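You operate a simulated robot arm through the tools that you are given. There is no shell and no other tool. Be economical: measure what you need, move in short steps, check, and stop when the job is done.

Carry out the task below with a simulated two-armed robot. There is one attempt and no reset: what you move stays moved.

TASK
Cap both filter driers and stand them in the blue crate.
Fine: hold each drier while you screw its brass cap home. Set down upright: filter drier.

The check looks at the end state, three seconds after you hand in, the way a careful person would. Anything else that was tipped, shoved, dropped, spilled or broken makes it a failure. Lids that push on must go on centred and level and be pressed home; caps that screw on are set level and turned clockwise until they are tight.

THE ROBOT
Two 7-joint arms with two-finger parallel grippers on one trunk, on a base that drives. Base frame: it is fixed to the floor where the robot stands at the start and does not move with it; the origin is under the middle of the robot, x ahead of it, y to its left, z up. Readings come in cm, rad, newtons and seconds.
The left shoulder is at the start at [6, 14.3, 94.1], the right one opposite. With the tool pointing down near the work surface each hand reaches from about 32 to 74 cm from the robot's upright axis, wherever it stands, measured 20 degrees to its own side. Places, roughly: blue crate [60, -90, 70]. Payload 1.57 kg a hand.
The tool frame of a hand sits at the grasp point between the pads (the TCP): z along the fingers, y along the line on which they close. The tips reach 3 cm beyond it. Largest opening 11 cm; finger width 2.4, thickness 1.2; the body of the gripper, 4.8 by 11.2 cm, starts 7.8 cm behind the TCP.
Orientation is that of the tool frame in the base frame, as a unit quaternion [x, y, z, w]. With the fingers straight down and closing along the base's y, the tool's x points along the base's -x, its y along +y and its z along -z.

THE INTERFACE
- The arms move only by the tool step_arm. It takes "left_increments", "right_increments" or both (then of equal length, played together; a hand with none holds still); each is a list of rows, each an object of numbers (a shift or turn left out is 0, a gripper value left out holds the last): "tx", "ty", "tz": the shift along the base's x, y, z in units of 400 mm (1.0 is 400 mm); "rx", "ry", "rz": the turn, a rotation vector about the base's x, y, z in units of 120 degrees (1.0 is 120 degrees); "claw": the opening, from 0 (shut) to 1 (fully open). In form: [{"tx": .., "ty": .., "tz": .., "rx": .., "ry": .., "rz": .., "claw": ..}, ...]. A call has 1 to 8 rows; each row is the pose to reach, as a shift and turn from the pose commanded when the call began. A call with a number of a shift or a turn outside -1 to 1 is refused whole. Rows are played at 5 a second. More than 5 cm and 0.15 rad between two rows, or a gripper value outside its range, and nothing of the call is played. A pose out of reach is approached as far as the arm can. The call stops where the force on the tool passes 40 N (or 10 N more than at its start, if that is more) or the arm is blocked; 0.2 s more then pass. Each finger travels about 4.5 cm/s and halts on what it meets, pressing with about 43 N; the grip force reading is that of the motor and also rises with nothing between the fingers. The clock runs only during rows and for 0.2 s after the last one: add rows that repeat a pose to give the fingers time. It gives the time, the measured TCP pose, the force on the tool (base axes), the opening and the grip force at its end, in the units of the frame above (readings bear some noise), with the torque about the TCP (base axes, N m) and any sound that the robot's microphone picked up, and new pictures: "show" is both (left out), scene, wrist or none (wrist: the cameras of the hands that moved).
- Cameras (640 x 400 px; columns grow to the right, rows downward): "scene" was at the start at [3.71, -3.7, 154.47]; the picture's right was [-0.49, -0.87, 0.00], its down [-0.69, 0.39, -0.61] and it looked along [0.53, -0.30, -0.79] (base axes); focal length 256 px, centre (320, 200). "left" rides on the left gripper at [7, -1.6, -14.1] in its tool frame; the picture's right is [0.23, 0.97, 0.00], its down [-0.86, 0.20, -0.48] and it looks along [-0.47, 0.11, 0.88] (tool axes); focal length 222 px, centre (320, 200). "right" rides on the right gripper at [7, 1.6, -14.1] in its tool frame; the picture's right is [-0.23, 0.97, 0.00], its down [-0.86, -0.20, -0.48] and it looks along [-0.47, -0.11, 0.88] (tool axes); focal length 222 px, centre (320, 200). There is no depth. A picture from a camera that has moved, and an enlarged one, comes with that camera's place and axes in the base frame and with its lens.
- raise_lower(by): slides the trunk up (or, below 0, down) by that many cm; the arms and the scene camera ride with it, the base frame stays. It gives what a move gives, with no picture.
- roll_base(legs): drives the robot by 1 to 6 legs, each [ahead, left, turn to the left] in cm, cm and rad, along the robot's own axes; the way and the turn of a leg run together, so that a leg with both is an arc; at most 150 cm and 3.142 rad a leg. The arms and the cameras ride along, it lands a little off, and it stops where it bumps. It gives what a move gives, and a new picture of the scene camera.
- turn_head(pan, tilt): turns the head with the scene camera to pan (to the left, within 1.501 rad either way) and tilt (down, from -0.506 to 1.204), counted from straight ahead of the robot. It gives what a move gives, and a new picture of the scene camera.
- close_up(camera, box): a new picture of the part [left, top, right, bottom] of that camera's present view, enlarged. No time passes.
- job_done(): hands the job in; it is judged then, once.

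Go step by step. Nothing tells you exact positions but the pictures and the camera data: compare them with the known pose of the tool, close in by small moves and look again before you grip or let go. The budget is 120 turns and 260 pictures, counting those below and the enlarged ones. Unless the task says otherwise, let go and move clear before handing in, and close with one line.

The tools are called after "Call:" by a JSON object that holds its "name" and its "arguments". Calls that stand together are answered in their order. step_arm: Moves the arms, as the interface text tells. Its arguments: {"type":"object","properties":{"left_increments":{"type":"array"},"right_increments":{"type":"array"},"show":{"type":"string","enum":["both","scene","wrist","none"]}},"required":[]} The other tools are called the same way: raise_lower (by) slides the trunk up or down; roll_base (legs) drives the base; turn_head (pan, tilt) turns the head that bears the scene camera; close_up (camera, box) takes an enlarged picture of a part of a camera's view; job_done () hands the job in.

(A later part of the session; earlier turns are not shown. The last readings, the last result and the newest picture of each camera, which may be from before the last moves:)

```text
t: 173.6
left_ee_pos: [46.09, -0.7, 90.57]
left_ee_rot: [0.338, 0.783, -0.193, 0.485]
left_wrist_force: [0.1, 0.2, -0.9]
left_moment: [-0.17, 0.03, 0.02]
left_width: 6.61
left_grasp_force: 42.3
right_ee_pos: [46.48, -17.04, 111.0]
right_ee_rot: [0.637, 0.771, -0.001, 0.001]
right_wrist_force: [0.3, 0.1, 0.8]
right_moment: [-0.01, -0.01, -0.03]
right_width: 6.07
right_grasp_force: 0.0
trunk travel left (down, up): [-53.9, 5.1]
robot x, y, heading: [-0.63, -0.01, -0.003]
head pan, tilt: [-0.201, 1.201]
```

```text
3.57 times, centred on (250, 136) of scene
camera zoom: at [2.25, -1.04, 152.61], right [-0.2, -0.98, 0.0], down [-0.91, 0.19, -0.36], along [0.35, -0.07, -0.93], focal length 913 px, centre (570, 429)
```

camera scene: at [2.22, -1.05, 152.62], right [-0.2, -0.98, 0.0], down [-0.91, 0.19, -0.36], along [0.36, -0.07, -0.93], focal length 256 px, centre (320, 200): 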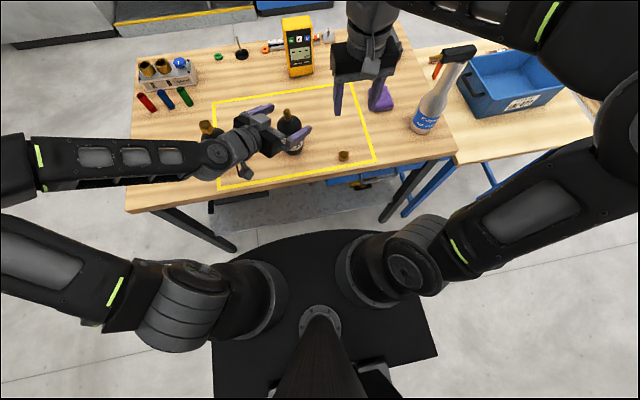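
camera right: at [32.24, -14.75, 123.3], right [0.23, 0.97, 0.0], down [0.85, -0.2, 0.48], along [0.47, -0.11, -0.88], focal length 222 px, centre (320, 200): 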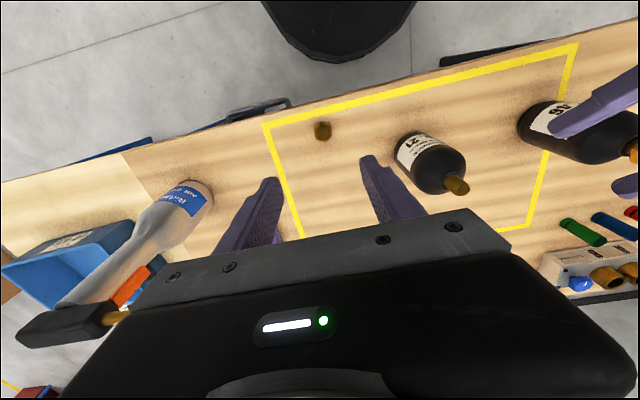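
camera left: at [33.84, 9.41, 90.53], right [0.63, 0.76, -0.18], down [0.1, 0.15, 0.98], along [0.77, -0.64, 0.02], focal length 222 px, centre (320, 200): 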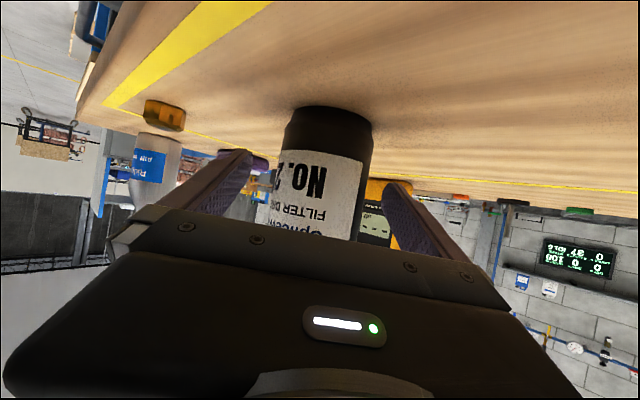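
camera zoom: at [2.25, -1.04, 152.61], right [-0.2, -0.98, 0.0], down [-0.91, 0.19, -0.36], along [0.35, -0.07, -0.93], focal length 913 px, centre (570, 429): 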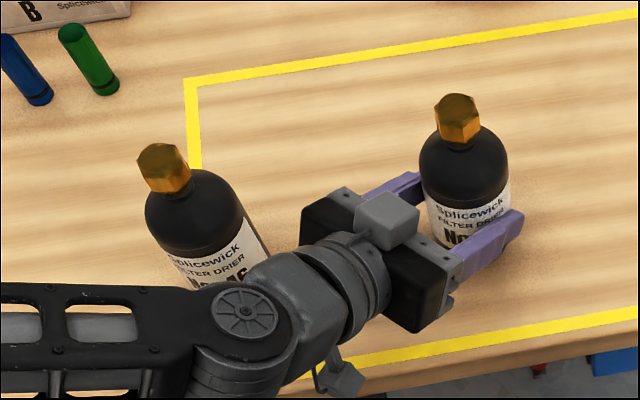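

Both driers are capped and upright. I free the left hand (straight up), rotate both hands to vertical, and will then carry one drier in each hand to the crate.

Call:
{"name": "step_arm", "arguments": {"left_increments": [{"claw": 0.7}, {"claw": 1}, {"claw": 1}, {"tz": 0.1}, {"tz": 0.21}, {"tz": 0.32}, {"tz": 0.43}, {"tz": 0.5}], "show": "none"}}

Call:
{"name": "step_arm", "arguments": {"left_increments": [{"rx": 0.02, "ry": 0.05, "rz": 0.035, "ty": 0.08}, {"rx": 0.04, "ry": 0.1, "rz": 0.07, "ty": 0.16}, {"rx": 0.06, "ry": 0.15, "rz": 0.104, "ty": 0.25}, {"rx": 0.08, "ry": 0.2, "rz": 0.139, "ty": 0.35}, {"rx": 0.0995, "ry": 0.25, "rz": 0.174, "ty": 0.4}], "right_increments": [{"rz": 0.066}, {"rz": 0.132}, {"rz": 0.198}, {"rz": 0.264}, {"rz": 0.33}], "show": "none"}}

Call:
{"name": "step_arm", "arguments": {"left_increments": [{"rx": 0.02, "ry": 0.05, "rz": 0.035, "ty": 0.02}, {"rx": 0.04, "ry": 0.1, "rz": 0.07, "ty": 0.04}, {"rx": 0.06, "ry": 0.15, "rz": 0.104, "ty": 0.06}, {"rx": 0.08, "ry": 0.2, "rz": 0.139, "ty": 0.08}, {"rx": 0.0995, "ry": 0.25, "rz": 0.174, "ty": 0.08}], "right_increments": [{"rz": 0.066, "claw": 1}, {"rz": 0.132}, {"rz": 0.198}, {"rz": 0.264}, {"rz": 0.33}], "show": "both"}}

```text
t: 175.4
left_ee_pos: [46.0, -0.83, 110.43]
left_ee_rot: [0.339, 0.784, -0.194, 0.483]
left_wrist_force: [-0.2, -0.3, 0.6]
left_moment: [-0.01, 0.01, 0.0]
left_width: 11.0
left_grasp_force: 0.1
right_ee_pos: [46.41, -17.1, 110.92]
right_ee_rot: [0.639, 0.769, 0.0, 0.001]
right_wrist_force: [0.2, 0.2, 0.8]
right_moment: [0.0, 0.0, 0.05]
right_width: 6.07
right_grasp_force: 0.0
trunk travel left (down, up): [-53.9, 5.1]
robot x, y, heading: [-0.1, 0.41, 0.002]
head pan, tilt: [-0.201, 1.201]
```

```text
t: 176.6
left_ee_pos: [46.25, 15.02, 110.61]
left_ee_rot: [0.178, 0.945, -0.101, 0.256]
left_wrist_force: [-0.9, -0.3, -0.2]
left_moment: [-0.02, 0.0, 0.01]
left_width: 11.01
left_grasp_force: 0.1
right_ee_pos: [46.62, -17.29, 111.09]
right_ee_rot: [0.34, 0.941, 0.0, 0.002]
right_wrist_force: [-0.9, -0.2, -0.6]
right_moment: [0.02, -0.01, -0.01]
right_width: 6.06
right_grasp_force: 0.0
trunk travel left (down, up): [-53.9, 5.1]
robot x, y, heading: [-0.24, 0.24, 0.001]
head pan, tilt: [-0.201, 1.201]
```

```text
t: 177.8
left_ee_pos: [46.07, 18.24, 110.56]
left_ee_rot: [0.0, 1.0, 0.001, -0.003]
left_wrist_force: [-0.1, -0.7, 0.1]
left_moment: [0.01, -0.01, -0.02]
left_width: 11.01
left_grasp_force: 0.1
right_ee_pos: [46.69, -17.26, 111.23]
right_ee_rot: [0.001, 1.0, 0.001, 0.0]
right_wrist_force: [0.1, -1.4, -0.2]
right_moment: [0.0, 0.02, 0.0]
right_width: 11.02
right_grasp_force: 0.1
trunk travel left (down, up): [-53.9, 5.1]
robot x, y, heading: [-0.66, 0.26, -0.006]
head pan, tilt: [-0.201, 1.201]
camera scene: at [2.33, -1.07, 152.61], right [-0.2, -0.98, 0.0], down [-0.91, 0.19, -0.36], along [0.35, -0.07, -0.93], focal length 256 px, centre (320, 200)
camera right: at [39.66, -15.68, 125.24], right [0.23, 0.97, 0.0], down [0.85, -0.2, 0.48], along [0.47, -0.11, -0.88], focal length 222 px, centre (320, 200)
camera left: at [39.24, 16.67, 124.62], right [-0.23, 0.97, 0.0], down [0.86, 0.2, 0.47], along [0.46, 0.11, -0.88], focal length 222 px, centre (320, 200)
```

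scene: 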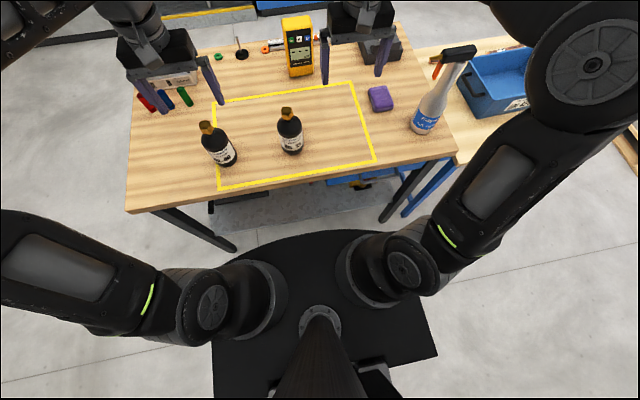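
right: 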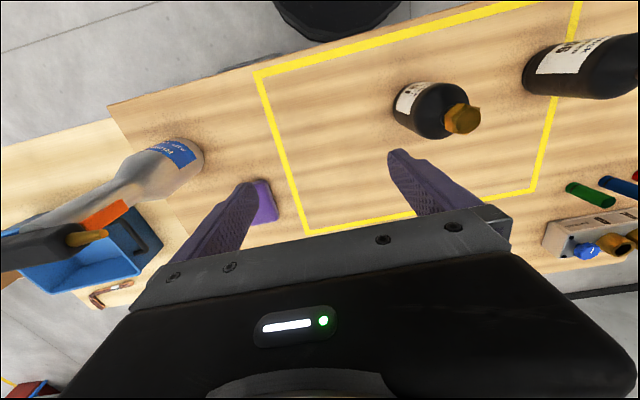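
left: 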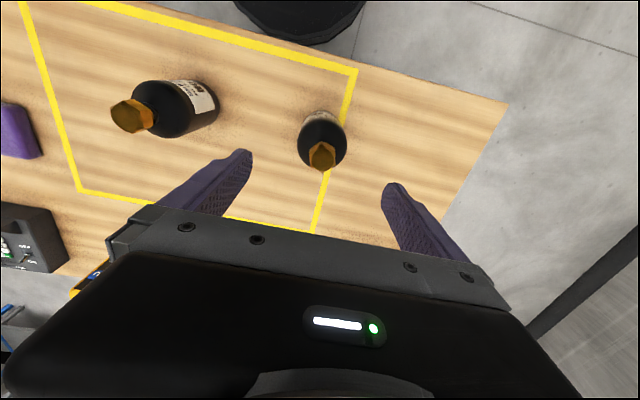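

Grip targets: No. 46 at [46.1, 18.5] for the left hand, No. 21 at [46.5, -2.1] for the right. Moving over and partly down.

Call:
{"name": "step_arm", "arguments": {"left_increments": [{"ty": 0.006, "tz": -0.05}, {"ty": 0.006, "tz": -0.1}, {"ty": 0.006, "tz": -0.14}, {"ty": 0.006, "tz": -0.14}, {"ty": 0.006, "tz": -0.14}, {"ty": 0.006, "tz": -0.14}], "right_increments": [{"ty": 0.1}, {"ty": 0.2}, {"ty": 0.3}, {"ty": 0.375, "tx": -0.003}, {"ty": 0.378, "tx": -0.003, "tz": -0.07}, {"ty": 0.378, "tx": -0.003, "tz": -0.14}], "show": "none"}}

Call:
{"name": "close_up", "arguments": {"camera": "right", "box": [160, 80, 480, 280]}}

Call:
{"name": "close_up", "arguments": {"camera": "left", "box": [160, 80, 480, 280]}}

```text
t: 179.2
left_ee_pos: [46.02, 18.62, 104.91]
left_ee_rot: [0.001, 1.0, 0.0, -0.001]
left_wrist_force: [-0.6, -0.1, -0.3]
left_moment: [0.02, 0.0, 0.01]
left_width: 11.03
left_grasp_force: 0.1
right_ee_pos: [46.37, -2.0, 105.82]
right_ee_rot: [0.002, 1.0, 0.001, 0.002]
right_wrist_force: [0.5, 0.2, -0.1]
right_moment: [-0.01, -0.01, -0.02]
right_width: 10.99
right_grasp_force: 0.0
trunk travel left (down, up): [-53.9, 5.1]
robot x, y, heading: [-0.3, 0.0, 0.003]
head pan, tilt: [-0.201, 1.201]
```

```text
2.00 times, centred on (320, 180) of right
camera zoom: at [39.34, -0.37, 119.84], right [0.23, 0.97, 0.0], down [0.85, -0.2, 0.48], along [0.47, -0.11, -0.88], focal length 444 px, centre (320, 240)
```

zoom: 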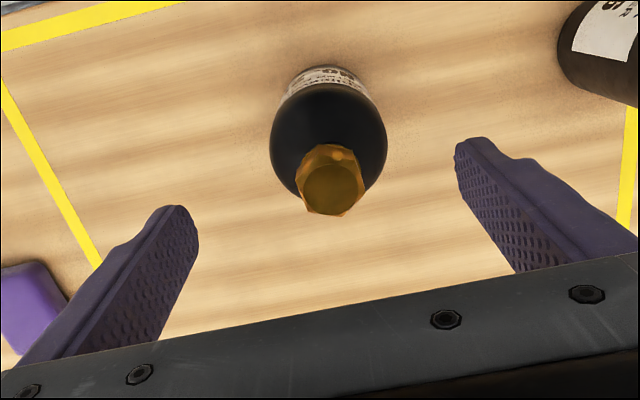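

```text
2.00 times, centred on (320, 180) of left
camera zoom: at [39.17, 16.97, 118.89], right [-0.23, 0.97, 0.0], down [0.86, 0.2, 0.48], along [0.46, 0.11, -0.88], focal length 444 px, centre (320, 240)
```

zoom: 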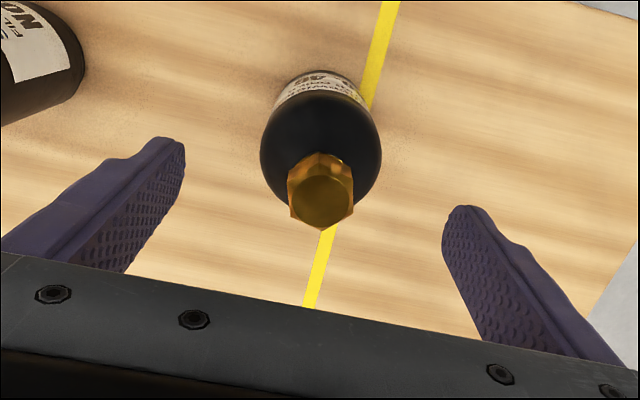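

Centred well. Descending both hands and closing on the bodies.

Call:
{"name": "step_arm", "arguments": {"left_increments": [{"tz": -0.07, "tx": 0.003}, {"tz": -0.14, "tx": 0.003}, {"tz": -0.21, "tx": 0.003}, {"tz": -0.2525, "tx": 0.003}, {"tz": -0.2525, "tx": 0.003}], "right_increments": [{"tz": -0.07, "tx": 0.002, "ty": 0.012}, {"tz": -0.14, "tx": 0.002, "ty": 0.012}, {"tz": -0.21, "tx": 0.002, "ty": 0.012}, {"tz": -0.273, "tx": 0.002, "ty": 0.012}, {"tz": -0.273, "tx": 0.002, "ty": 0.012}], "show": "none"}}

Call:
{"name": "step_arm", "arguments": {"left_increments": [{"claw": 0.8}, {"claw": 0.7}, {"claw": 0.6}, {"claw": 0.5}, {"claw": 0.4}, {"claw": 0.4}, {"claw": 0.4}], "right_increments": [{"claw": 0.8}, {"claw": 0.7}, {"claw": 0.6}, {"claw": 0.5}, {"claw": 0.4}, {"claw": 0.4}, {"claw": 0.4}], "show": "both"}}

```text
t: 180.4
left_ee_pos: [46.27, 18.74, 94.81]
left_ee_rot: [-0.001, 1.0, 0.0, -0.002]
left_wrist_force: [-0.3, -0.1, -0.1]
left_moment: [0.0, -0.03, 0.02]
left_width: 10.99
left_grasp_force: 0.2
right_ee_pos: [46.5, -1.58, 94.65]
right_ee_rot: [0.003, 1.0, 0.001, 0.002]
right_wrist_force: [-0.6, 0.1, 0.1]
right_moment: [-0.04, 0.0, 0.0]
right_width: 11.01
right_grasp_force: 0.0
trunk travel left (down, up): [-53.9, 5.1]
robot x, y, heading: [-0.59, 0.19, -0.003]
head pan, tilt: [-0.201, 1.201]
```

```text
t: 182.0
left_ee_pos: [46.25, 18.79, 94.81]
left_ee_rot: [0.001, 1.0, -0.001, -0.002]
left_wrist_force: [0.5, -3.2, -1.1]
left_moment: [-0.1, -0.03, -0.03]
left_width: 6.6
left_grasp_force: 42.7
right_ee_pos: [46.47, -1.56, 94.7]
right_ee_rot: [0.002, 1.0, 0.001, 0.001]
right_wrist_force: [1.0, 0.1, 0.4]
right_moment: [-0.12, -0.05, 0.02]
right_width: 6.61
right_grasp_force: 43.4
trunk travel left (down, up): [-53.9, 5.1]
robot x, y, heading: [-0.37, 0.28, -0.003]
head pan, tilt: [-0.201, 1.201]
camera scene: at [2.25, -1.06, 152.61], right [-0.2, -0.98, 0.0], down [-0.91, 0.19, -0.36], along [0.35, -0.07, -0.93], focal length 256 px, centre (320, 200)
camera right: at [39.47, 0.03, 108.74], right [0.23, 0.97, 0.0], down [0.85, -0.2, 0.48], along [0.47, -0.11, -0.88], focal length 222 px, centre (320, 200)
camera left: at [39.3, 17.17, 108.87], right [-0.23, 0.97, 0.0], down [0.86, 0.2, 0.48], along [0.46, 0.11, -0.88], focal length 222 px, centre (320, 200)
```

scene: 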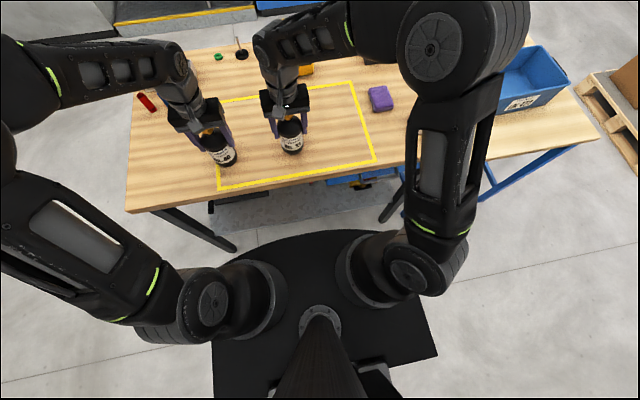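
right: 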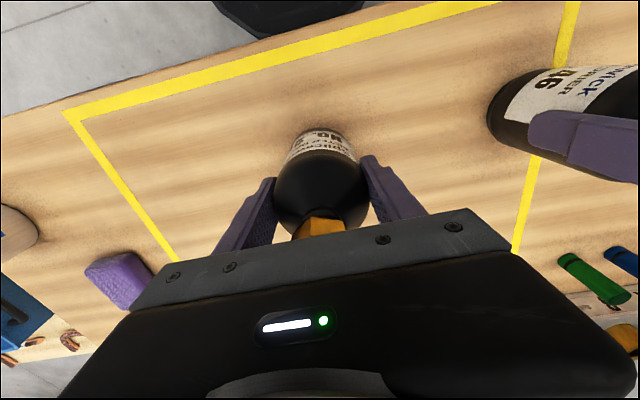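
left: 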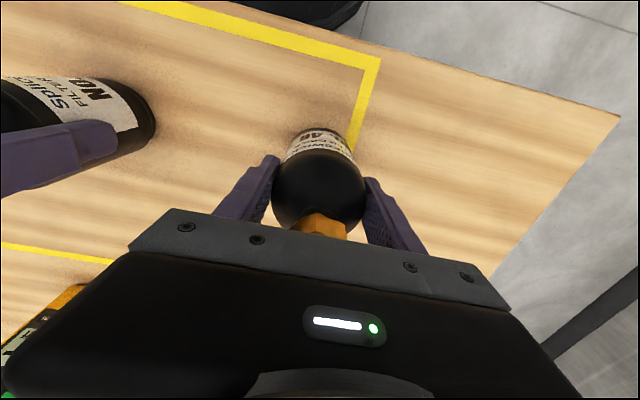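

Both held. Lifting, raising the trunk, then backing away and driving right toward the crate.

Call:
{"name": "step_arm", "arguments": {"left_increments": [{"tz": 0.02}, {"tz": 0.06}, {"tz": 0.11}, {"tz": 0.16}, {"tz": 0.2}], "right_increments": [{"tz": 0.02}, {"tz": 0.06}, {"tz": 0.11}, {"tz": 0.16}, {"tz": 0.2}], "show": "none"}}

Call:
{"name": "raise_lower", "arguments": {"by": 5}}

Call:
{"name": "roll_base", "arguments": {"legs": [[-35, 0, 0]]}}

```text
t: 183.2
left_ee_pos: [46.19, 18.55, 102.73]
left_ee_rot: [0.0, 1.0, -0.001, -0.003]
left_wrist_force: [1.0, 0.1, -5.7]
left_moment: [0.01, 0.07, 0.0]
left_width: 6.64
left_grasp_force: 42.9
right_ee_pos: [46.51, -1.56, 102.51]
right_ee_rot: [0.001, 1.0, 0.001, 0.001]
right_wrist_force: [0.2, 0.1, -5.8]
right_moment: [-0.02, -0.01, 0.01]
right_width: 6.62
right_grasp_force: 42.8
trunk travel left (down, up): [-53.9, 5.1]
robot x, y, heading: [-0.36, 0.32, -0.003]
head pan, tilt: [-0.201, 1.201]
```

```text
t: 184.1
left_ee_pos: [46.17, 18.77, 107.76]
left_ee_rot: [0.0, 1.0, 0.0, -0.003]
left_wrist_force: [-0.2, 0.5, -6.2]
left_moment: [0.02, 0.0, -0.02]
left_width: 6.61
left_grasp_force: 43.3
right_ee_pos: [46.53, -1.42, 107.48]
right_ee_rot: [0.002, 1.0, 0.001, 0.002]
right_wrist_force: [-0.1, -0.3, -6.5]
right_moment: [-0.01, 0.05, -0.01]
right_width: 6.6
right_grasp_force: 43.2
trunk travel left (down, up): [-58.9, 0.1]
robot x, y, heading: [-0.14, 0.05, -0.001]
head pan, tilt: [-0.201, 1.201]
```

```text
t: 186.4
left_ee_pos: [10.78, 18.73, 107.78]
left_ee_rot: [0.0, 1.0, 0.0, -0.003]
left_wrist_force: [-0.4, -0.8, -5.2]
left_moment: [-0.04, 0.02, -0.02]
left_width: 6.6
left_grasp_force: 43.1
right_ee_pos: [11.06, -1.28, 107.49]
right_ee_rot: [0.002, 1.0, 0.0, 0.0]
right_wrist_force: [-0.6, -0.4, -5.8]
right_moment: [0.03, 0.04, 0.0]
right_width: 6.6
right_grasp_force: 43.0
trunk travel left (down, up): [-58.9, 0.1]
robot x, y, heading: [-35.89, 0.26, -0.001]
head pan, tilt: [-0.201, 1.201]
camera scene: at [-33.14, -1.04, 157.61], right [-0.2, -0.98, 0.0], down [-0.91, 0.18, -0.36], along [0.36, -0.07, -0.93], focal length 256 px, centre (320, 200)
```

scene: 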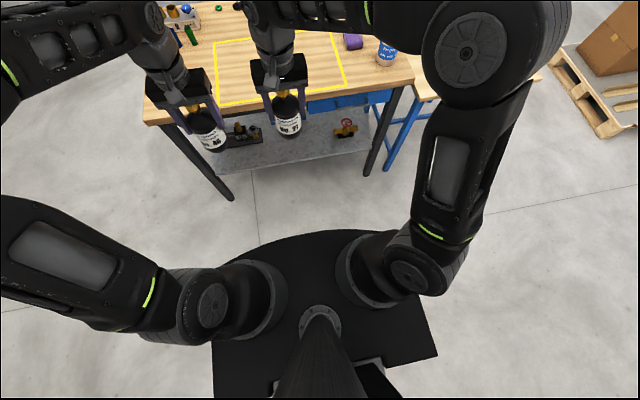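

Driving 88 cm to the right, then looking at the crate.

Call:
{"name": "roll_base", "arguments": {"legs": [[0, -88, 0]]}}

Call:
{"name": "turn_head", "arguments": {"pan": -0.05, "tilt": 0.75}}

```text
t: 191.0
left_ee_pos: [10.87, -68.48, 107.79]
left_ee_rot: [0.003, 1.0, 0.0, -0.002]
left_wrist_force: [0.0, -0.7, -5.8]
left_moment: [0.0, -0.01, -0.03]
left_width: 6.61
left_grasp_force: 43.2
right_ee_pos: [11.04, -88.57, 107.65]
right_ee_rot: [0.005, 1.0, 0.001, 0.001]
right_wrist_force: [0.7, -0.3, -5.5]
right_moment: [0.01, 0.01, 0.03]
right_width: 6.61
right_grasp_force: 42.5
trunk travel left (down, up): [-58.9, 0.1]
robot x, y, heading: [-35.57, -86.36, -0.004]
head pan, tilt: [-0.201, 1.201]
camera scene: at [-33.23, -87.82, 157.61], right [-0.21, -0.98, 0.0], down [-0.91, 0.19, -0.36], along [0.35, -0.07, -0.93], focal length 256 px, centre (320, 200)
```

scene: 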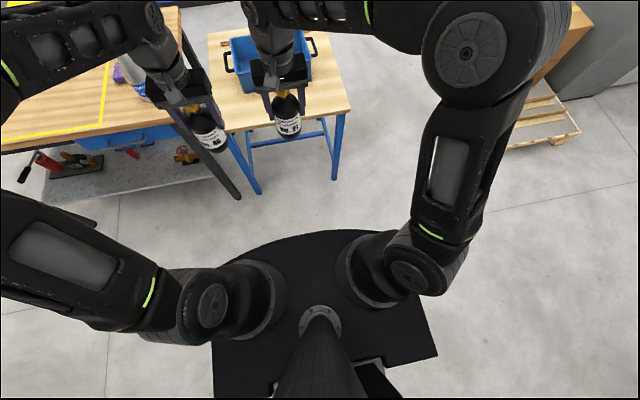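

```text
t: 191.9
left_ee_pos: [10.71, -68.39, 107.71]
left_ee_rot: [0.003, 1.0, 0.0, -0.002]
left_wrist_force: [0.2, 0.1, -5.0]
left_moment: [-0.03, 0.01, 0.0]
left_width: 6.6
left_grasp_force: 42.7
right_ee_pos: [11.02, -88.48, 107.49]
right_ee_rot: [0.006, 1.0, 0.002, 0.002]
right_wrist_force: [0.6, 0.0, -5.1]
right_moment: [-0.01, 0.02, 0.0]
right_width: 6.6
right_grasp_force: 43.2
trunk travel left (down, up): [-58.9, 0.1]
robot x, y, heading: [-35.9, -86.49, -0.011]
head pan, tilt: [-0.051, 0.75]
camera scene: at [-30.43, -87.1, 160.78], right [-0.06, -1.0, 0.0], down [-0.68, 0.04, -0.73], along [0.73, -0.04, -0.68], focal length 256 px, centre (320, 200)
```

scene: 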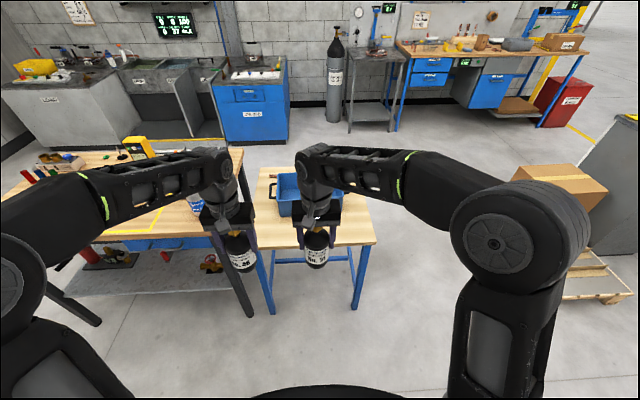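

Call:
{"name": "close_up", "arguments": {"camera": "scene", "box": [180, 130, 400, 270]}}

Call:
{"name": "close_up", "arguments": {"camera": "right", "box": [0, 0, 640, 400]}}

```text
2.86 times, centred on (290, 200) of scene
camera zoom: at [-30.43, -87.1, 160.78], right [-0.06, -1.0, 0.0], down [-0.68, 0.04, -0.73], along [0.73, -0.04, -0.68], focal length 730 px, centre (406, 200)
```

zoom: 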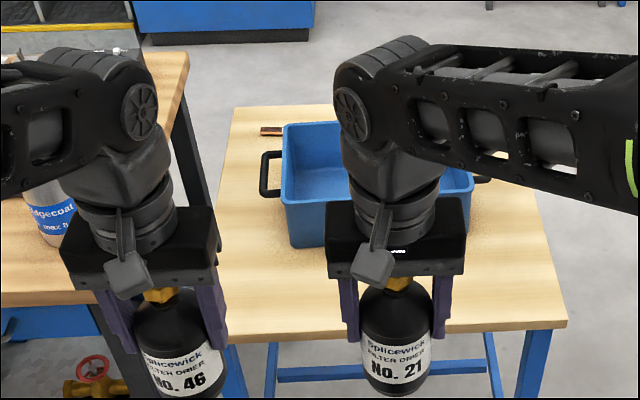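

```text
1.00 times, centred on (320, 200) of right
camera zoom: at [3.95, -86.88, 121.63], right [0.24, 0.97, 0.0], down [0.85, -0.21, 0.48], along [0.47, -0.11, -0.88], focal length 222 px, centre (320, 200)
```

zoom: 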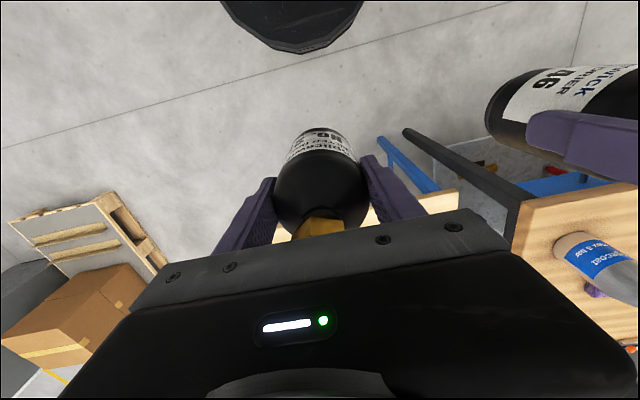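

Table 2 sits at z≈70, and the crate spans about x 55–76, y -72 to -102.5, with its rim at z≈81. I shift 5 cm further right and drive forward with the driers held well above the rim.

Call:
{"name": "roll_base", "arguments": {"legs": [[0, -5, 0.006], [43, 0, 0]]}}

Call:
{"name": "close_up", "arguments": {"camera": "left", "box": [0, 0, 640, 400]}}

Call:
{"name": "close_up", "arguments": {"camera": "right", "box": [0, 0, 640, 400]}}

```text
t: 195.0
left_ee_pos: [52.8, -72.88, 107.73]
left_ee_rot: [-0.001, 1.0, 0.0, -0.002]
left_wrist_force: [-0.5, -0.2, -4.7]
left_moment: [-0.05, 0.09, 0.01]
left_width: 6.61
left_grasp_force: 42.7
right_ee_pos: [53.15, -93.09, 107.51]
right_ee_rot: [0.001, 1.0, 0.001, 0.0]
right_wrist_force: [-0.2, 0.4, -5.7]
right_moment: [-0.01, 0.05, -0.01]
right_width: 6.63
right_grasp_force: 43.3
trunk travel left (down, up): [-58.9, 0.1]
robot x, y, heading: [6.24, -91.58, 0.012]
head pan, tilt: [-0.051, 0.75]
camera scene: at [11.74, -91.99, 160.78], right [-0.05, -1.0, 0.0], down [-0.68, 0.03, -0.73], along [0.73, -0.03, -0.68], focal length 256 px, centre (320, 200)
```

scene: 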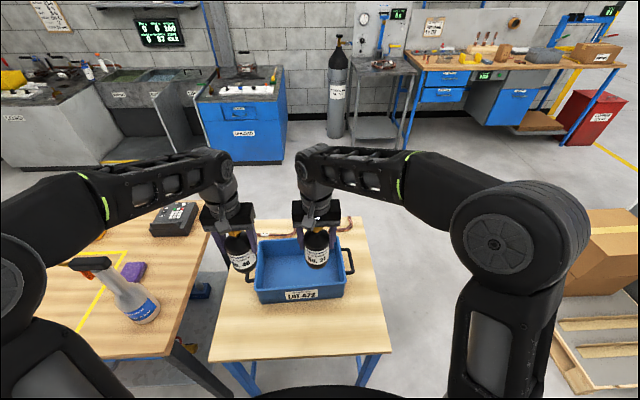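

```text
1.00 times, centred on (320, 200) of left
camera zoom: at [45.82, -74.49, 121.75], right [-0.23, 0.97, 0.0], down [0.86, 0.2, 0.47], along [0.46, 0.11, -0.88], focal length 222 px, centre (320, 200)
```

zoom: 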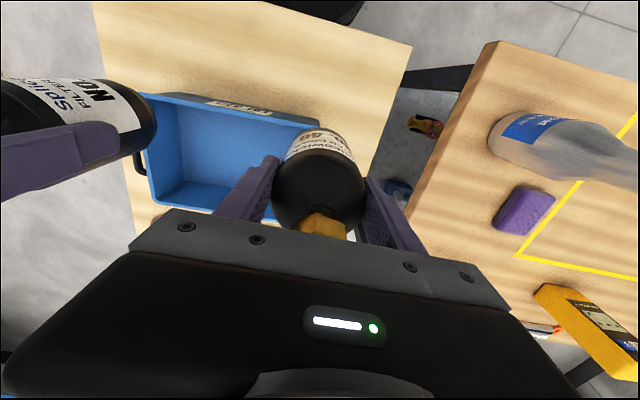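

```text
1.00 times, centred on (320, 200) of right
camera zoom: at [46.08, -91.45, 121.6], right [0.23, 0.97, 0.0], down [0.85, -0.2, 0.48], along [0.47, -0.11, -0.88], focal length 222 px, centre (320, 200)
```

zoom: 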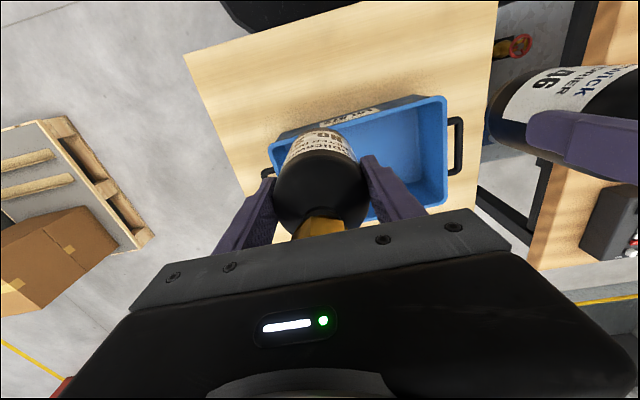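

The crate is clear in view: rim x 54–75.5, y -71.5 to -103. I lower the trunk 9 cm, then move No. 21 over its spot at [65, -95], leaving No. 46 held aside.

Call:
{"name": "raise_lower", "arguments": {"by": -9}}

Call:
{"name": "step_arm", "arguments": {"right_increments": [{"tx": 0.05, "ty": -0.01}, {"tx": 0.12, "ty": -0.025}, {"tx": 0.19, "ty": -0.04}, {"tx": 0.25, "ty": -0.0475}, {"tx": 0.296, "ty": -0.0475}, {"tx": 0.296, "ty": -0.0475}], "show": "both"}}

```text
t: 196.2
left_ee_pos: [52.65, -72.95, 98.78]
left_ee_rot: [-0.001, 1.0, 0.0, -0.002]
left_wrist_force: [-0.4, -0.8, -5.2]
left_moment: [0.0, 0.01, 0.02]
left_width: 6.62
left_grasp_force: 43.2
right_ee_pos: [53.09, -93.1, 98.55]
right_ee_rot: [-0.001, 1.0, 0.001, 0.001]
right_wrist_force: [-0.5, 0.0, -5.3]
right_moment: [0.02, 0.0, 0.03]
right_width: 6.6
right_grasp_force: 43.1
trunk travel left (down, up): [-49.9, 9.1]
robot x, y, heading: [5.98, -91.34, 0.004]
head pan, tilt: [-0.051, 0.75]
```

```text
t: 197.7
left_ee_pos: [52.61, -72.9, 98.8]
left_ee_rot: [-0.001, 1.0, 0.0, -0.001]
left_wrist_force: [0.4, -0.3, -4.9]
left_moment: [-0.03, 0.03, 0.0]
left_width: 6.61
left_grasp_force: 43.1
right_ee_pos: [64.97, -95.06, 98.4]
right_ee_rot: [0.0, 1.0, 0.001, 0.001]
right_wrist_force: [0.0, 0.5, -5.7]
right_moment: [-0.04, 0.01, 0.02]
right_width: 6.6
right_grasp_force: 42.8
trunk travel left (down, up): [-49.9, 9.1]
robot x, y, heading: [6.45, -91.95, 0.003]
head pan, tilt: [-0.051, 0.75]
camera scene: at [11.62, -91.99, 151.78], right [-0.05, -1.0, 0.0], down [-0.68, 0.03, -0.73], along [0.73, -0.03, -0.68], focal length 256 px, centre (320, 200)
camera right: at [57.97, -93.39, 112.53], right [0.23, 0.97, 0.0], down [0.85, -0.2, 0.48], along [0.47, -0.11, -0.88], focal length 222 px, centre (320, 200)
```

scene: 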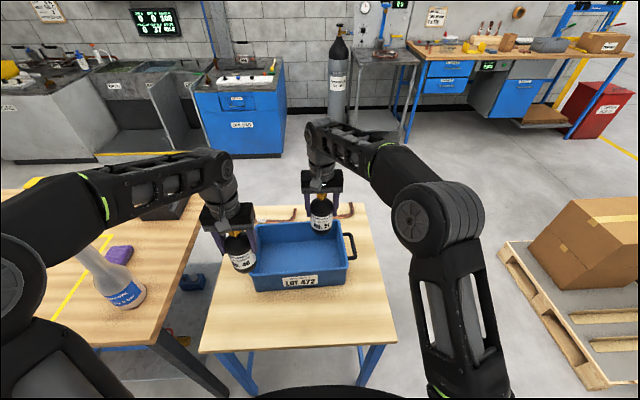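
right: 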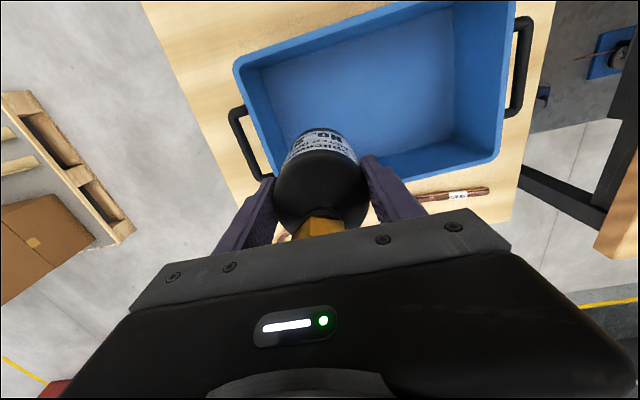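

Slight centring, then lowering No. 21 into the crate.

Call:
{"name": "step_arm", "arguments": {"right_increments": [{"tx": -0.0175, "ty": 0.025, "tz": -0.05}, {"tx": -0.0175, "ty": 0.025, "tz": -0.11}, {"tx": -0.0175, "ty": 0.025, "tz": -0.18}, {"tx": -0.0175, "ty": 0.025, "tz": -0.25}, {"tx": -0.0175, "ty": 0.025, "tz": -0.32}, {"tx": -0.0175, "ty": 0.025, "tz": -0.38}, {"tx": -0.0175, "ty": 0.025, "tz": -0.38}], "show": "both"}}

Call:
{"name": "close_up", "arguments": {"camera": "scene", "box": [230, 170, 370, 300]}}

```text
t: 199.2
left_ee_pos: [52.68, -72.89, 98.64]
left_ee_rot: [-0.002, 1.0, 0.0, -0.002]
left_wrist_force: [0.1, -0.9, -5.2]
left_moment: [0.01, 0.03, -0.04]
left_width: 6.61
left_grasp_force: 43.3
right_ee_pos: [64.21, -94.07, 83.44]
right_ee_rot: [0.001, 1.0, 0.001, 0.001]
right_wrist_force: [0.3, -0.5, -5.3]
right_moment: [0.02, 0.01, 0.01]
right_width: 6.65
right_grasp_force: 43.2
trunk travel left (down, up): [-49.9, 9.1]
robot x, y, heading: [5.68, -91.66, 0.006]
head pan, tilt: [-0.051, 0.75]
camera scene: at [11.64, -91.99, 151.78], right [-0.05, -1.0, 0.0], down [-0.68, 0.03, -0.73], along [0.73, -0.03, -0.68], focal length 256 px, centre (320, 200)
camera right: at [57.17, -92.42, 97.55], right [0.23, 0.97, 0.0], down [0.85, -0.2, 0.48], along [0.47, -0.11, -0.88], focal length 222 px, centre (320, 200)
```

scene: 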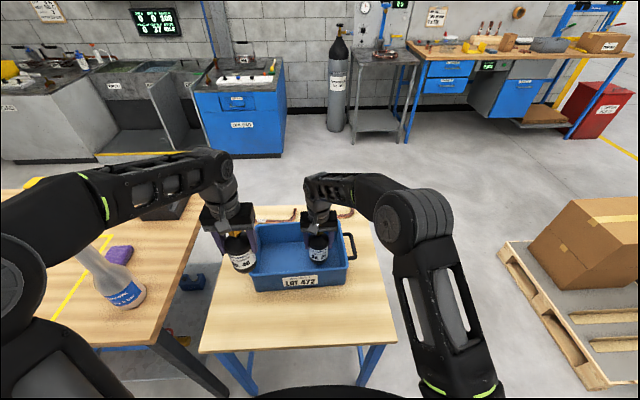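
right: 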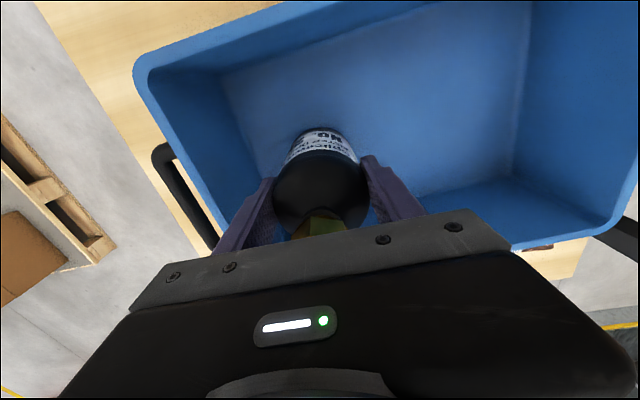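

```text
3.08 times, centred on (300, 235) of scene
camera zoom: at [11.64, -91.99, 151.78], right [-0.05, -1.0, 0.0], down [-0.68, 0.03, -0.73], along [0.73, -0.03, -0.68], focal length 787 px, centre (382, 92)
```

zoom: 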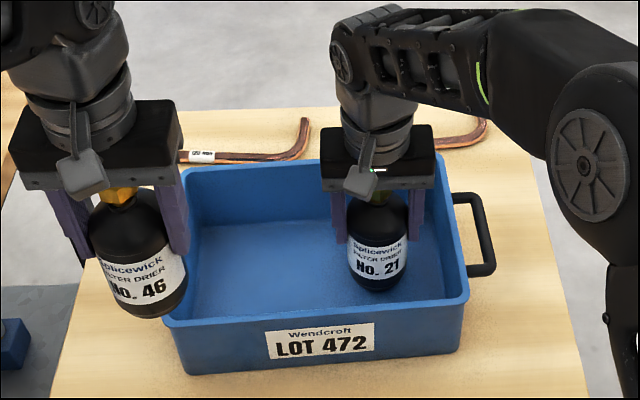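

No. 21 is inside the crate with clearance. Lowering slowly to feel the floor.

Call:
{"name": "step_arm", "arguments": {"right_increments": [{"tz": -0.01}, {"tz": -0.02}, {"tz": -0.03}, {"tz": -0.04}, {"tz": -0.05}, {"tz": -0.05}], "show": "none"}}

Call:
{"name": "step_arm", "arguments": {"right_increments": [{"tz": -0.003}, {"tz": -0.006}, {"tz": -0.009}, {"tz": -0.011}, {"tz": -0.011}], "show": "none"}}

```text
t: 200.7
left_ee_pos: [52.35, -72.92, 98.91]
left_ee_rot: [0.0, 1.0, 0.0, -0.001]
left_wrist_force: [0.5, 0.6, -5.0]
left_moment: [0.01, 0.03, 0.02]
left_width: 6.63
left_grasp_force: 43.0
right_ee_pos: [64.19, -94.03, 81.84]
right_ee_rot: [0.001, 1.0, 0.001, 0.005]
right_wrist_force: [0.2, -3.2, 36.8]
right_moment: [-0.53, -0.24, 0.01]
right_width: 6.63
right_grasp_force: 43.0
trunk travel left (down, up): [-49.9, 9.1]
robot x, y, heading: [5.77, -91.28, 0.003]
head pan, tilt: [-0.051, 0.75]
```

```text
t: 201.8
left_ee_pos: [52.4, -72.92, 98.88]
left_ee_rot: [-0.001, 1.0, 0.0, -0.001]
left_wrist_force: [0.6, 0.7, -5.1]
left_moment: [0.03, 0.02, -0.01]
left_width: 6.59
left_grasp_force: 43.2
right_ee_pos: [64.02, -93.96, 81.2]
right_ee_rot: [0.001, 1.0, 0.001, 0.005]
right_wrist_force: [4.9, -1.5, 37.0]
right_moment: [-0.36, -0.36, 0.08]
right_width: 6.64
right_grasp_force: 42.9
trunk travel left (down, up): [-49.9, 9.1]
robot x, y, heading: [5.89, -91.78, 0.001]
head pan, tilt: [-0.051, 0.75]
```

Floor contact. I relieve the push, open, and rise.

Call:
{"name": "step_arm", "arguments": {"right_increments": [{"tz": 0.006}, {"tz": 0.012}, {"tz": 0.012}, {"tz": 0.012, "claw": 0.68}, {"tz": 0.012, "claw": 0.78}, {"tz": 0.012, "claw": 0.78}], "show": "none"}}

Call:
{"name": "close_up", "arguments": {"camera": "scene", "box": [230, 170, 370, 300]}}

Call:
{"name": "step_arm", "arguments": {"right_increments": [{"tz": 0.04}, {"tz": 0.1}, {"tz": 0.18}, {"tz": 0.27}, {"tz": 0.36}, {"tz": 0.45}], "show": "both"}}

```text
t: 203.2
left_ee_pos: [52.68, -72.93, 98.75]
left_ee_rot: [-0.001, 1.0, -0.001, -0.002]
left_wrist_force: [-0.1, 0.1, -5.3]
left_moment: [0.0, 0.05, 0.01]
left_width: 6.61
left_grasp_force: 43.6
right_ee_pos: [64.12, -94.02, 81.25]
right_ee_rot: [0.0, 1.0, 0.001, 0.0]
right_wrist_force: [-0.5, 0.3, -0.1]
right_moment: [-0.01, 0.0, 0.0]
right_width: 8.58
right_grasp_force: 0.1
trunk travel left (down, up): [-49.9, 9.1]
robot x, y, heading: [5.79, -91.66, 0.002]
head pan, tilt: [-0.051, 0.75]
```

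```text
3.08 times, centred on (300, 235) of scene
camera zoom: at [11.59, -91.99, 151.78], right [-0.05, -1.0, 0.0], down [-0.68, 0.03, -0.73], along [0.73, -0.03, -0.68], focal length 787 px, centre (382, 92)
```

zoom: 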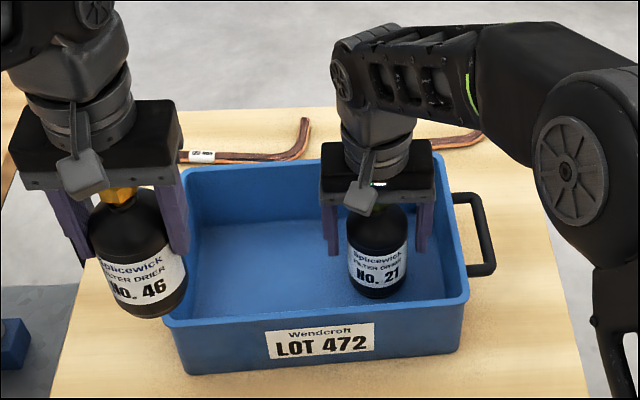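

```text
t: 204.7
left_ee_pos: [52.52, -72.9, 98.8]
left_ee_rot: [-0.001, 1.0, -0.001, -0.002]
left_wrist_force: [0.2, 0.4, -6.1]
left_moment: [-0.04, 0.01, -0.01]
left_width: 6.58
left_grasp_force: 42.8
right_ee_pos: [63.94, -94.05, 99.47]
right_ee_rot: [0.001, 1.0, 0.001, 0.0]
right_wrist_force: [-0.1, -0.1, -0.1]
right_moment: [-0.02, 0.01, 0.0]
right_width: 8.57
right_grasp_force: 0.0
trunk travel left (down, up): [-49.9, 9.1]
robot x, y, heading: [5.98, -91.4, 0.003]
head pan, tilt: [-0.051, 0.75]
camera scene: at [11.57, -91.98, 151.78], right [-0.05, -1.0, 0.0], down [-0.68, 0.03, -0.73], along [0.73, -0.03, -0.68], focal length 256 px, centre (320, 200)
camera right: at [56.92, -92.41, 113.56], right [0.23, 0.97, 0.0], down [0.85, -0.2, 0.48], along [0.47, -0.11, -0.88], focal length 222 px, centre (320, 200)
```

scene: 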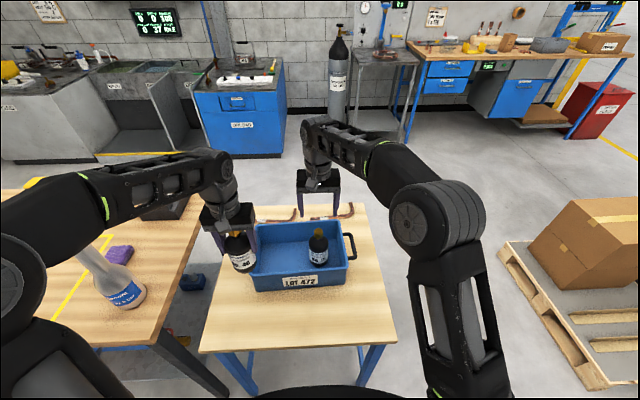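
right: 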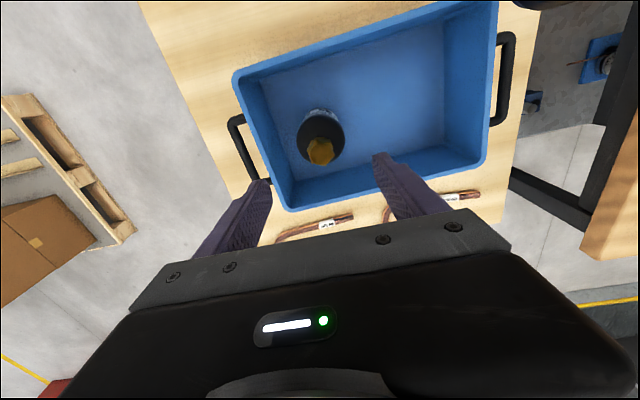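

No. 21 stands upright in the crate. The right hand moves aside while the left brings No. 46 over [64.5, -80].

Call:
{"name": "step_arm", "arguments": {"right_increments": [{"ty": -0.08, "tz": 0.03, "tx": -0.03}, {"ty": -0.17, "tz": 0.06, "tx": -0.06}, {"ty": -0.27, "tz": 0.08, "tx": -0.1}, {"ty": -0.36, "tz": 0.08, "tx": -0.14}, {"ty": -0.4, "tz": 0.08, "tx": -0.18}, {"ty": -0.4, "tz": 0.08, "tx": -0.18}, {"ty": -0.4, "tz": 0.08, "tx": -0.18}, {"ty": -0.4, "tz": 0.08, "tx": -0.18}], "left_increments": [{"tx": 0.0}, {"tx": 0.04, "ty": -0.02}, {"tx": 0.1, "ty": -0.06}, {"tx": 0.16, "ty": -0.1}, {"tx": 0.22, "ty": -0.14}, {"tx": 0.27, "ty": -0.17}, {"tx": 0.2975, "ty": -0.18}, {"tx": 0.2975, "ty": -0.18}], "show": "none"}}

Call:
{"name": "close_up", "arguments": {"camera": "left", "box": [0, 0, 640, 400]}}

Call:
{"name": "close_up", "arguments": {"camera": "scene", "box": [230, 170, 370, 300]}}

```text
t: 206.4
left_ee_pos: [64.54, -80.02, 98.73]
left_ee_rot: [-0.001, 1.0, 0.0, -0.001]
left_wrist_force: [-0.4, 0.7, -5.4]
left_moment: [0.01, 0.04, 0.0]
left_width: 6.61
left_grasp_force: 43.2
right_ee_pos: [56.73, -109.96, 102.76]
right_ee_rot: [0.0, 1.0, 0.0, 0.002]
right_wrist_force: [-0.1, 0.1, 0.1]
right_moment: [-0.02, 0.01, 0.04]
right_width: 8.56
right_grasp_force: 0.0
trunk travel left (down, up): [-49.9, 9.1]
robot x, y, heading: [6.22, -91.8, 0.002]
head pan, tilt: [-0.051, 0.75]
```

```text
1.00 times, centred on (320, 200) of left
camera zoom: at [57.65, -81.61, 112.72], right [-0.23, 0.97, 0.0], down [0.86, 0.2, 0.47], along [0.46, 0.11, -0.88], focal length 222 px, centre (320, 200)
```

zoom: 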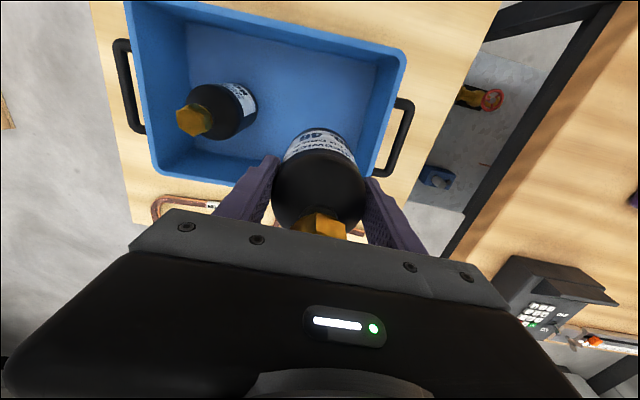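

```text
3.08 times, centred on (300, 235) of scene
camera zoom: at [11.61, -91.99, 151.78], right [-0.05, -1.0, 0.0], down [-0.68, 0.03, -0.73], along [0.73, -0.03, -0.68], focal length 787 px, centre (382, 92)
```

zoom: 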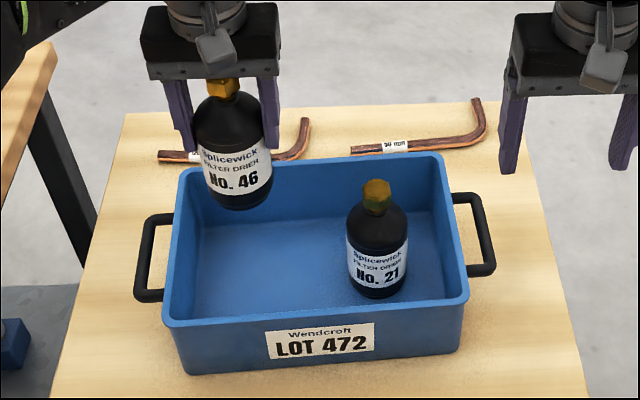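

Good. I shift 1 cm inward and lower No. 46, finishing slowly.

Call:
{"name": "step_arm", "arguments": {"left_increments": [{"ty": -0.025, "tz": -0.05}, {"ty": -0.025, "tz": -0.12}, {"ty": -0.025, "tz": -0.2}, {"ty": -0.025, "tz": -0.28}, {"ty": -0.025, "tz": -0.35}, {"ty": -0.025, "tz": -0.395}, {"ty": -0.025, "tz": -0.395}], "show": "none"}}

Call:
{"name": "step_arm", "arguments": {"left_increments": [{"tz": -0.004}, {"tz": -0.009}, {"tz": -0.014}, {"tz": -0.018}, {"tz": -0.018}], "show": "none"}}

Call:
{"name": "close_up", "arguments": {"camera": "scene", "box": [230, 170, 370, 300]}}

```text
t: 208.1
left_ee_pos: [64.73, -80.93, 82.91]
left_ee_rot: [-0.001, 1.0, -0.001, -0.002]
left_wrist_force: [0.1, -0.2, -6.2]
left_moment: [0.02, 0.04, 0.0]
left_width: 6.62
left_grasp_force: 42.7
right_ee_pos: [56.85, -109.92, 102.69]
right_ee_rot: [0.001, 1.0, 0.001, 0.001]
right_wrist_force: [0.1, -0.3, -0.7]
right_moment: [-0.01, 0.01, -0.02]
right_width: 8.57
right_grasp_force: 0.0
trunk travel left (down, up): [-49.9, 9.1]
robot x, y, heading: [6.1, -91.53, 0.003]
head pan, tilt: [-0.051, 0.75]
```

```text
t: 209.2
left_ee_pos: [64.53, -81.13, 82.19]
left_ee_rot: [-0.001, 1.0, -0.001, -0.001]
left_wrist_force: [0.6, -0.4, -1.1]
left_moment: [0.13, 0.02, -0.01]
left_width: 6.6
left_grasp_force: 43.0
right_ee_pos: [56.72, -109.96, 102.56]
right_ee_rot: [-0.001, 1.0, 0.0, 0.0]
right_wrist_force: [-0.1, -0.1, 0.6]
right_moment: [-0.02, 0.01, 0.02]
right_width: 8.59
right_grasp_force: 0.1
trunk travel left (down, up): [-49.9, 9.1]
robot x, y, heading: [5.88, -91.08, 0.002]
head pan, tilt: [-0.051, 0.75]
```

```text
3.08 times, centred on (300, 235) of scene
camera zoom: at [11.57, -92.01, 151.79], right [-0.05, -1.0, 0.0], down [-0.68, 0.03, -0.73], along [0.73, -0.03, -0.68], focal length 787 px, centre (382, 92)
```

zoom: 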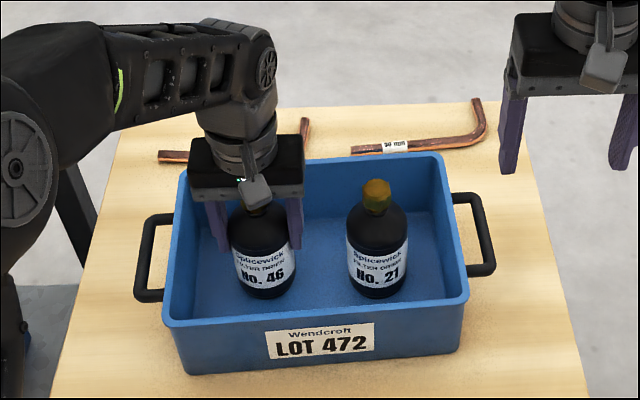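

Touching the floor (force just unloading). Opening and rising clear.

Call:
{"name": "step_arm", "arguments": {"left_increments": [{"tz": -0.001}, {"tz": -0.001, "claw": 0.68}, {"tz": -0.001, "claw": 0.78}, {"tz": 0.0, "claw": 0.78}], "show": "none"}}

Call:
{"name": "step_arm", "arguments": {"left_increments": [{"tz": 0.04}, {"tz": 0.1}, {"tz": 0.18}, {"tz": 0.27}, {"tz": 0.36}, {"tz": 0.45}, {"tz": 0.48, "ty": 0.06}, {"tz": 0.48, "ty": 0.14}], "show": "none"}}

Call:
{"name": "close_up", "arguments": {"camera": "scene", "box": [230, 170, 370, 300]}}

Call:
{"name": "close_up", "arguments": {"camera": "scene", "box": [0, 150, 320, 400]}}

```text
t: 210.2
left_ee_pos: [64.57, -81.07, 82.24]
left_ee_rot: [-0.001, 1.0, 0.0, -0.002]
left_wrist_force: [0.7, -0.3, 0.4]
left_moment: [0.01, 0.0, 0.02]
left_width: 8.55
left_grasp_force: 0.0
right_ee_pos: [56.87, -109.98, 102.83]
right_ee_rot: [0.0, 1.0, 0.001, 0.001]
right_wrist_force: [0.4, 0.3, -0.2]
right_moment: [-0.03, -0.01, 0.01]
right_width: 8.57
right_grasp_force: 0.2
trunk travel left (down, up): [-49.9, 9.1]
robot x, y, heading: [6.3, -91.74, 0.006]
head pan, tilt: [-0.051, 0.75]
```

```text
t: 212.1
left_ee_pos: [64.56, -75.56, 101.59]
left_ee_rot: [-0.001, 1.0, -0.001, -0.002]
left_wrist_force: [-0.7, 0.2, -0.2]
left_moment: [0.01, 0.01, -0.03]
left_width: 8.57
left_grasp_force: 0.1
right_ee_pos: [56.83, -109.95, 102.75]
right_ee_rot: [0.001, 1.0, 0.001, 0.001]
right_wrist_force: [-0.6, 0.0, -0.6]
right_moment: [-0.01, -0.03, 0.02]
right_width: 8.59
right_grasp_force: 0.1
trunk travel left (down, up): [-49.9, 9.1]
robot x, y, heading: [5.91, -91.57, 0.005]
head pan, tilt: [-0.051, 0.75]
```

```text
3.08 times, centred on (300, 235) of scene
camera zoom: at [11.56, -91.95, 151.79], right [-0.05, -1.0, 0.0], down [-0.68, 0.03, -0.73], along [0.73, -0.04, -0.68], focal length 787 px, centre (382, 92)
```

zoom: 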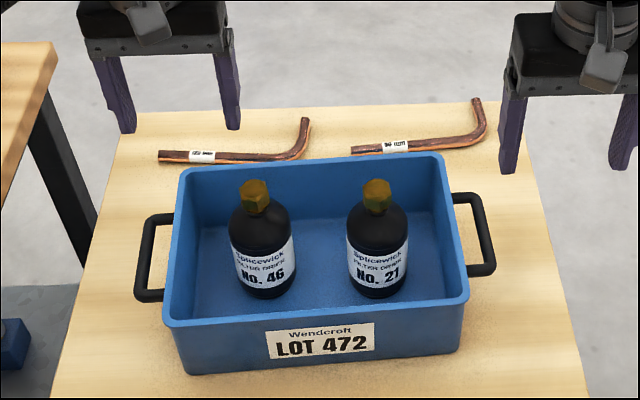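

```text
1.60 times, centred on (160, 275) of scene
camera zoom: at [11.56, -91.95, 151.79], right [-0.05, -1.0, 0.0], down [-0.68, 0.03, -0.73], along [0.73, -0.04, -0.68], focal length 409 px, centre (576, 80)
```

zoom: 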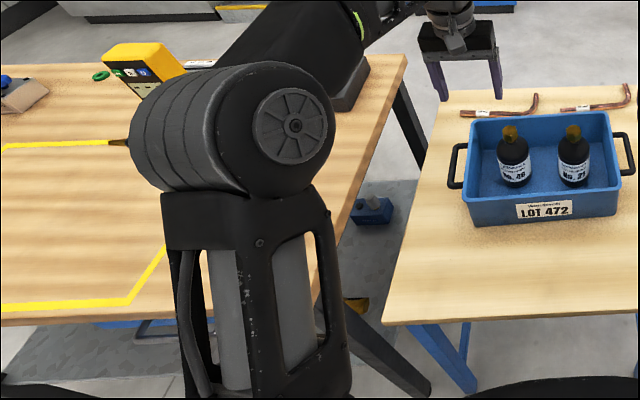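

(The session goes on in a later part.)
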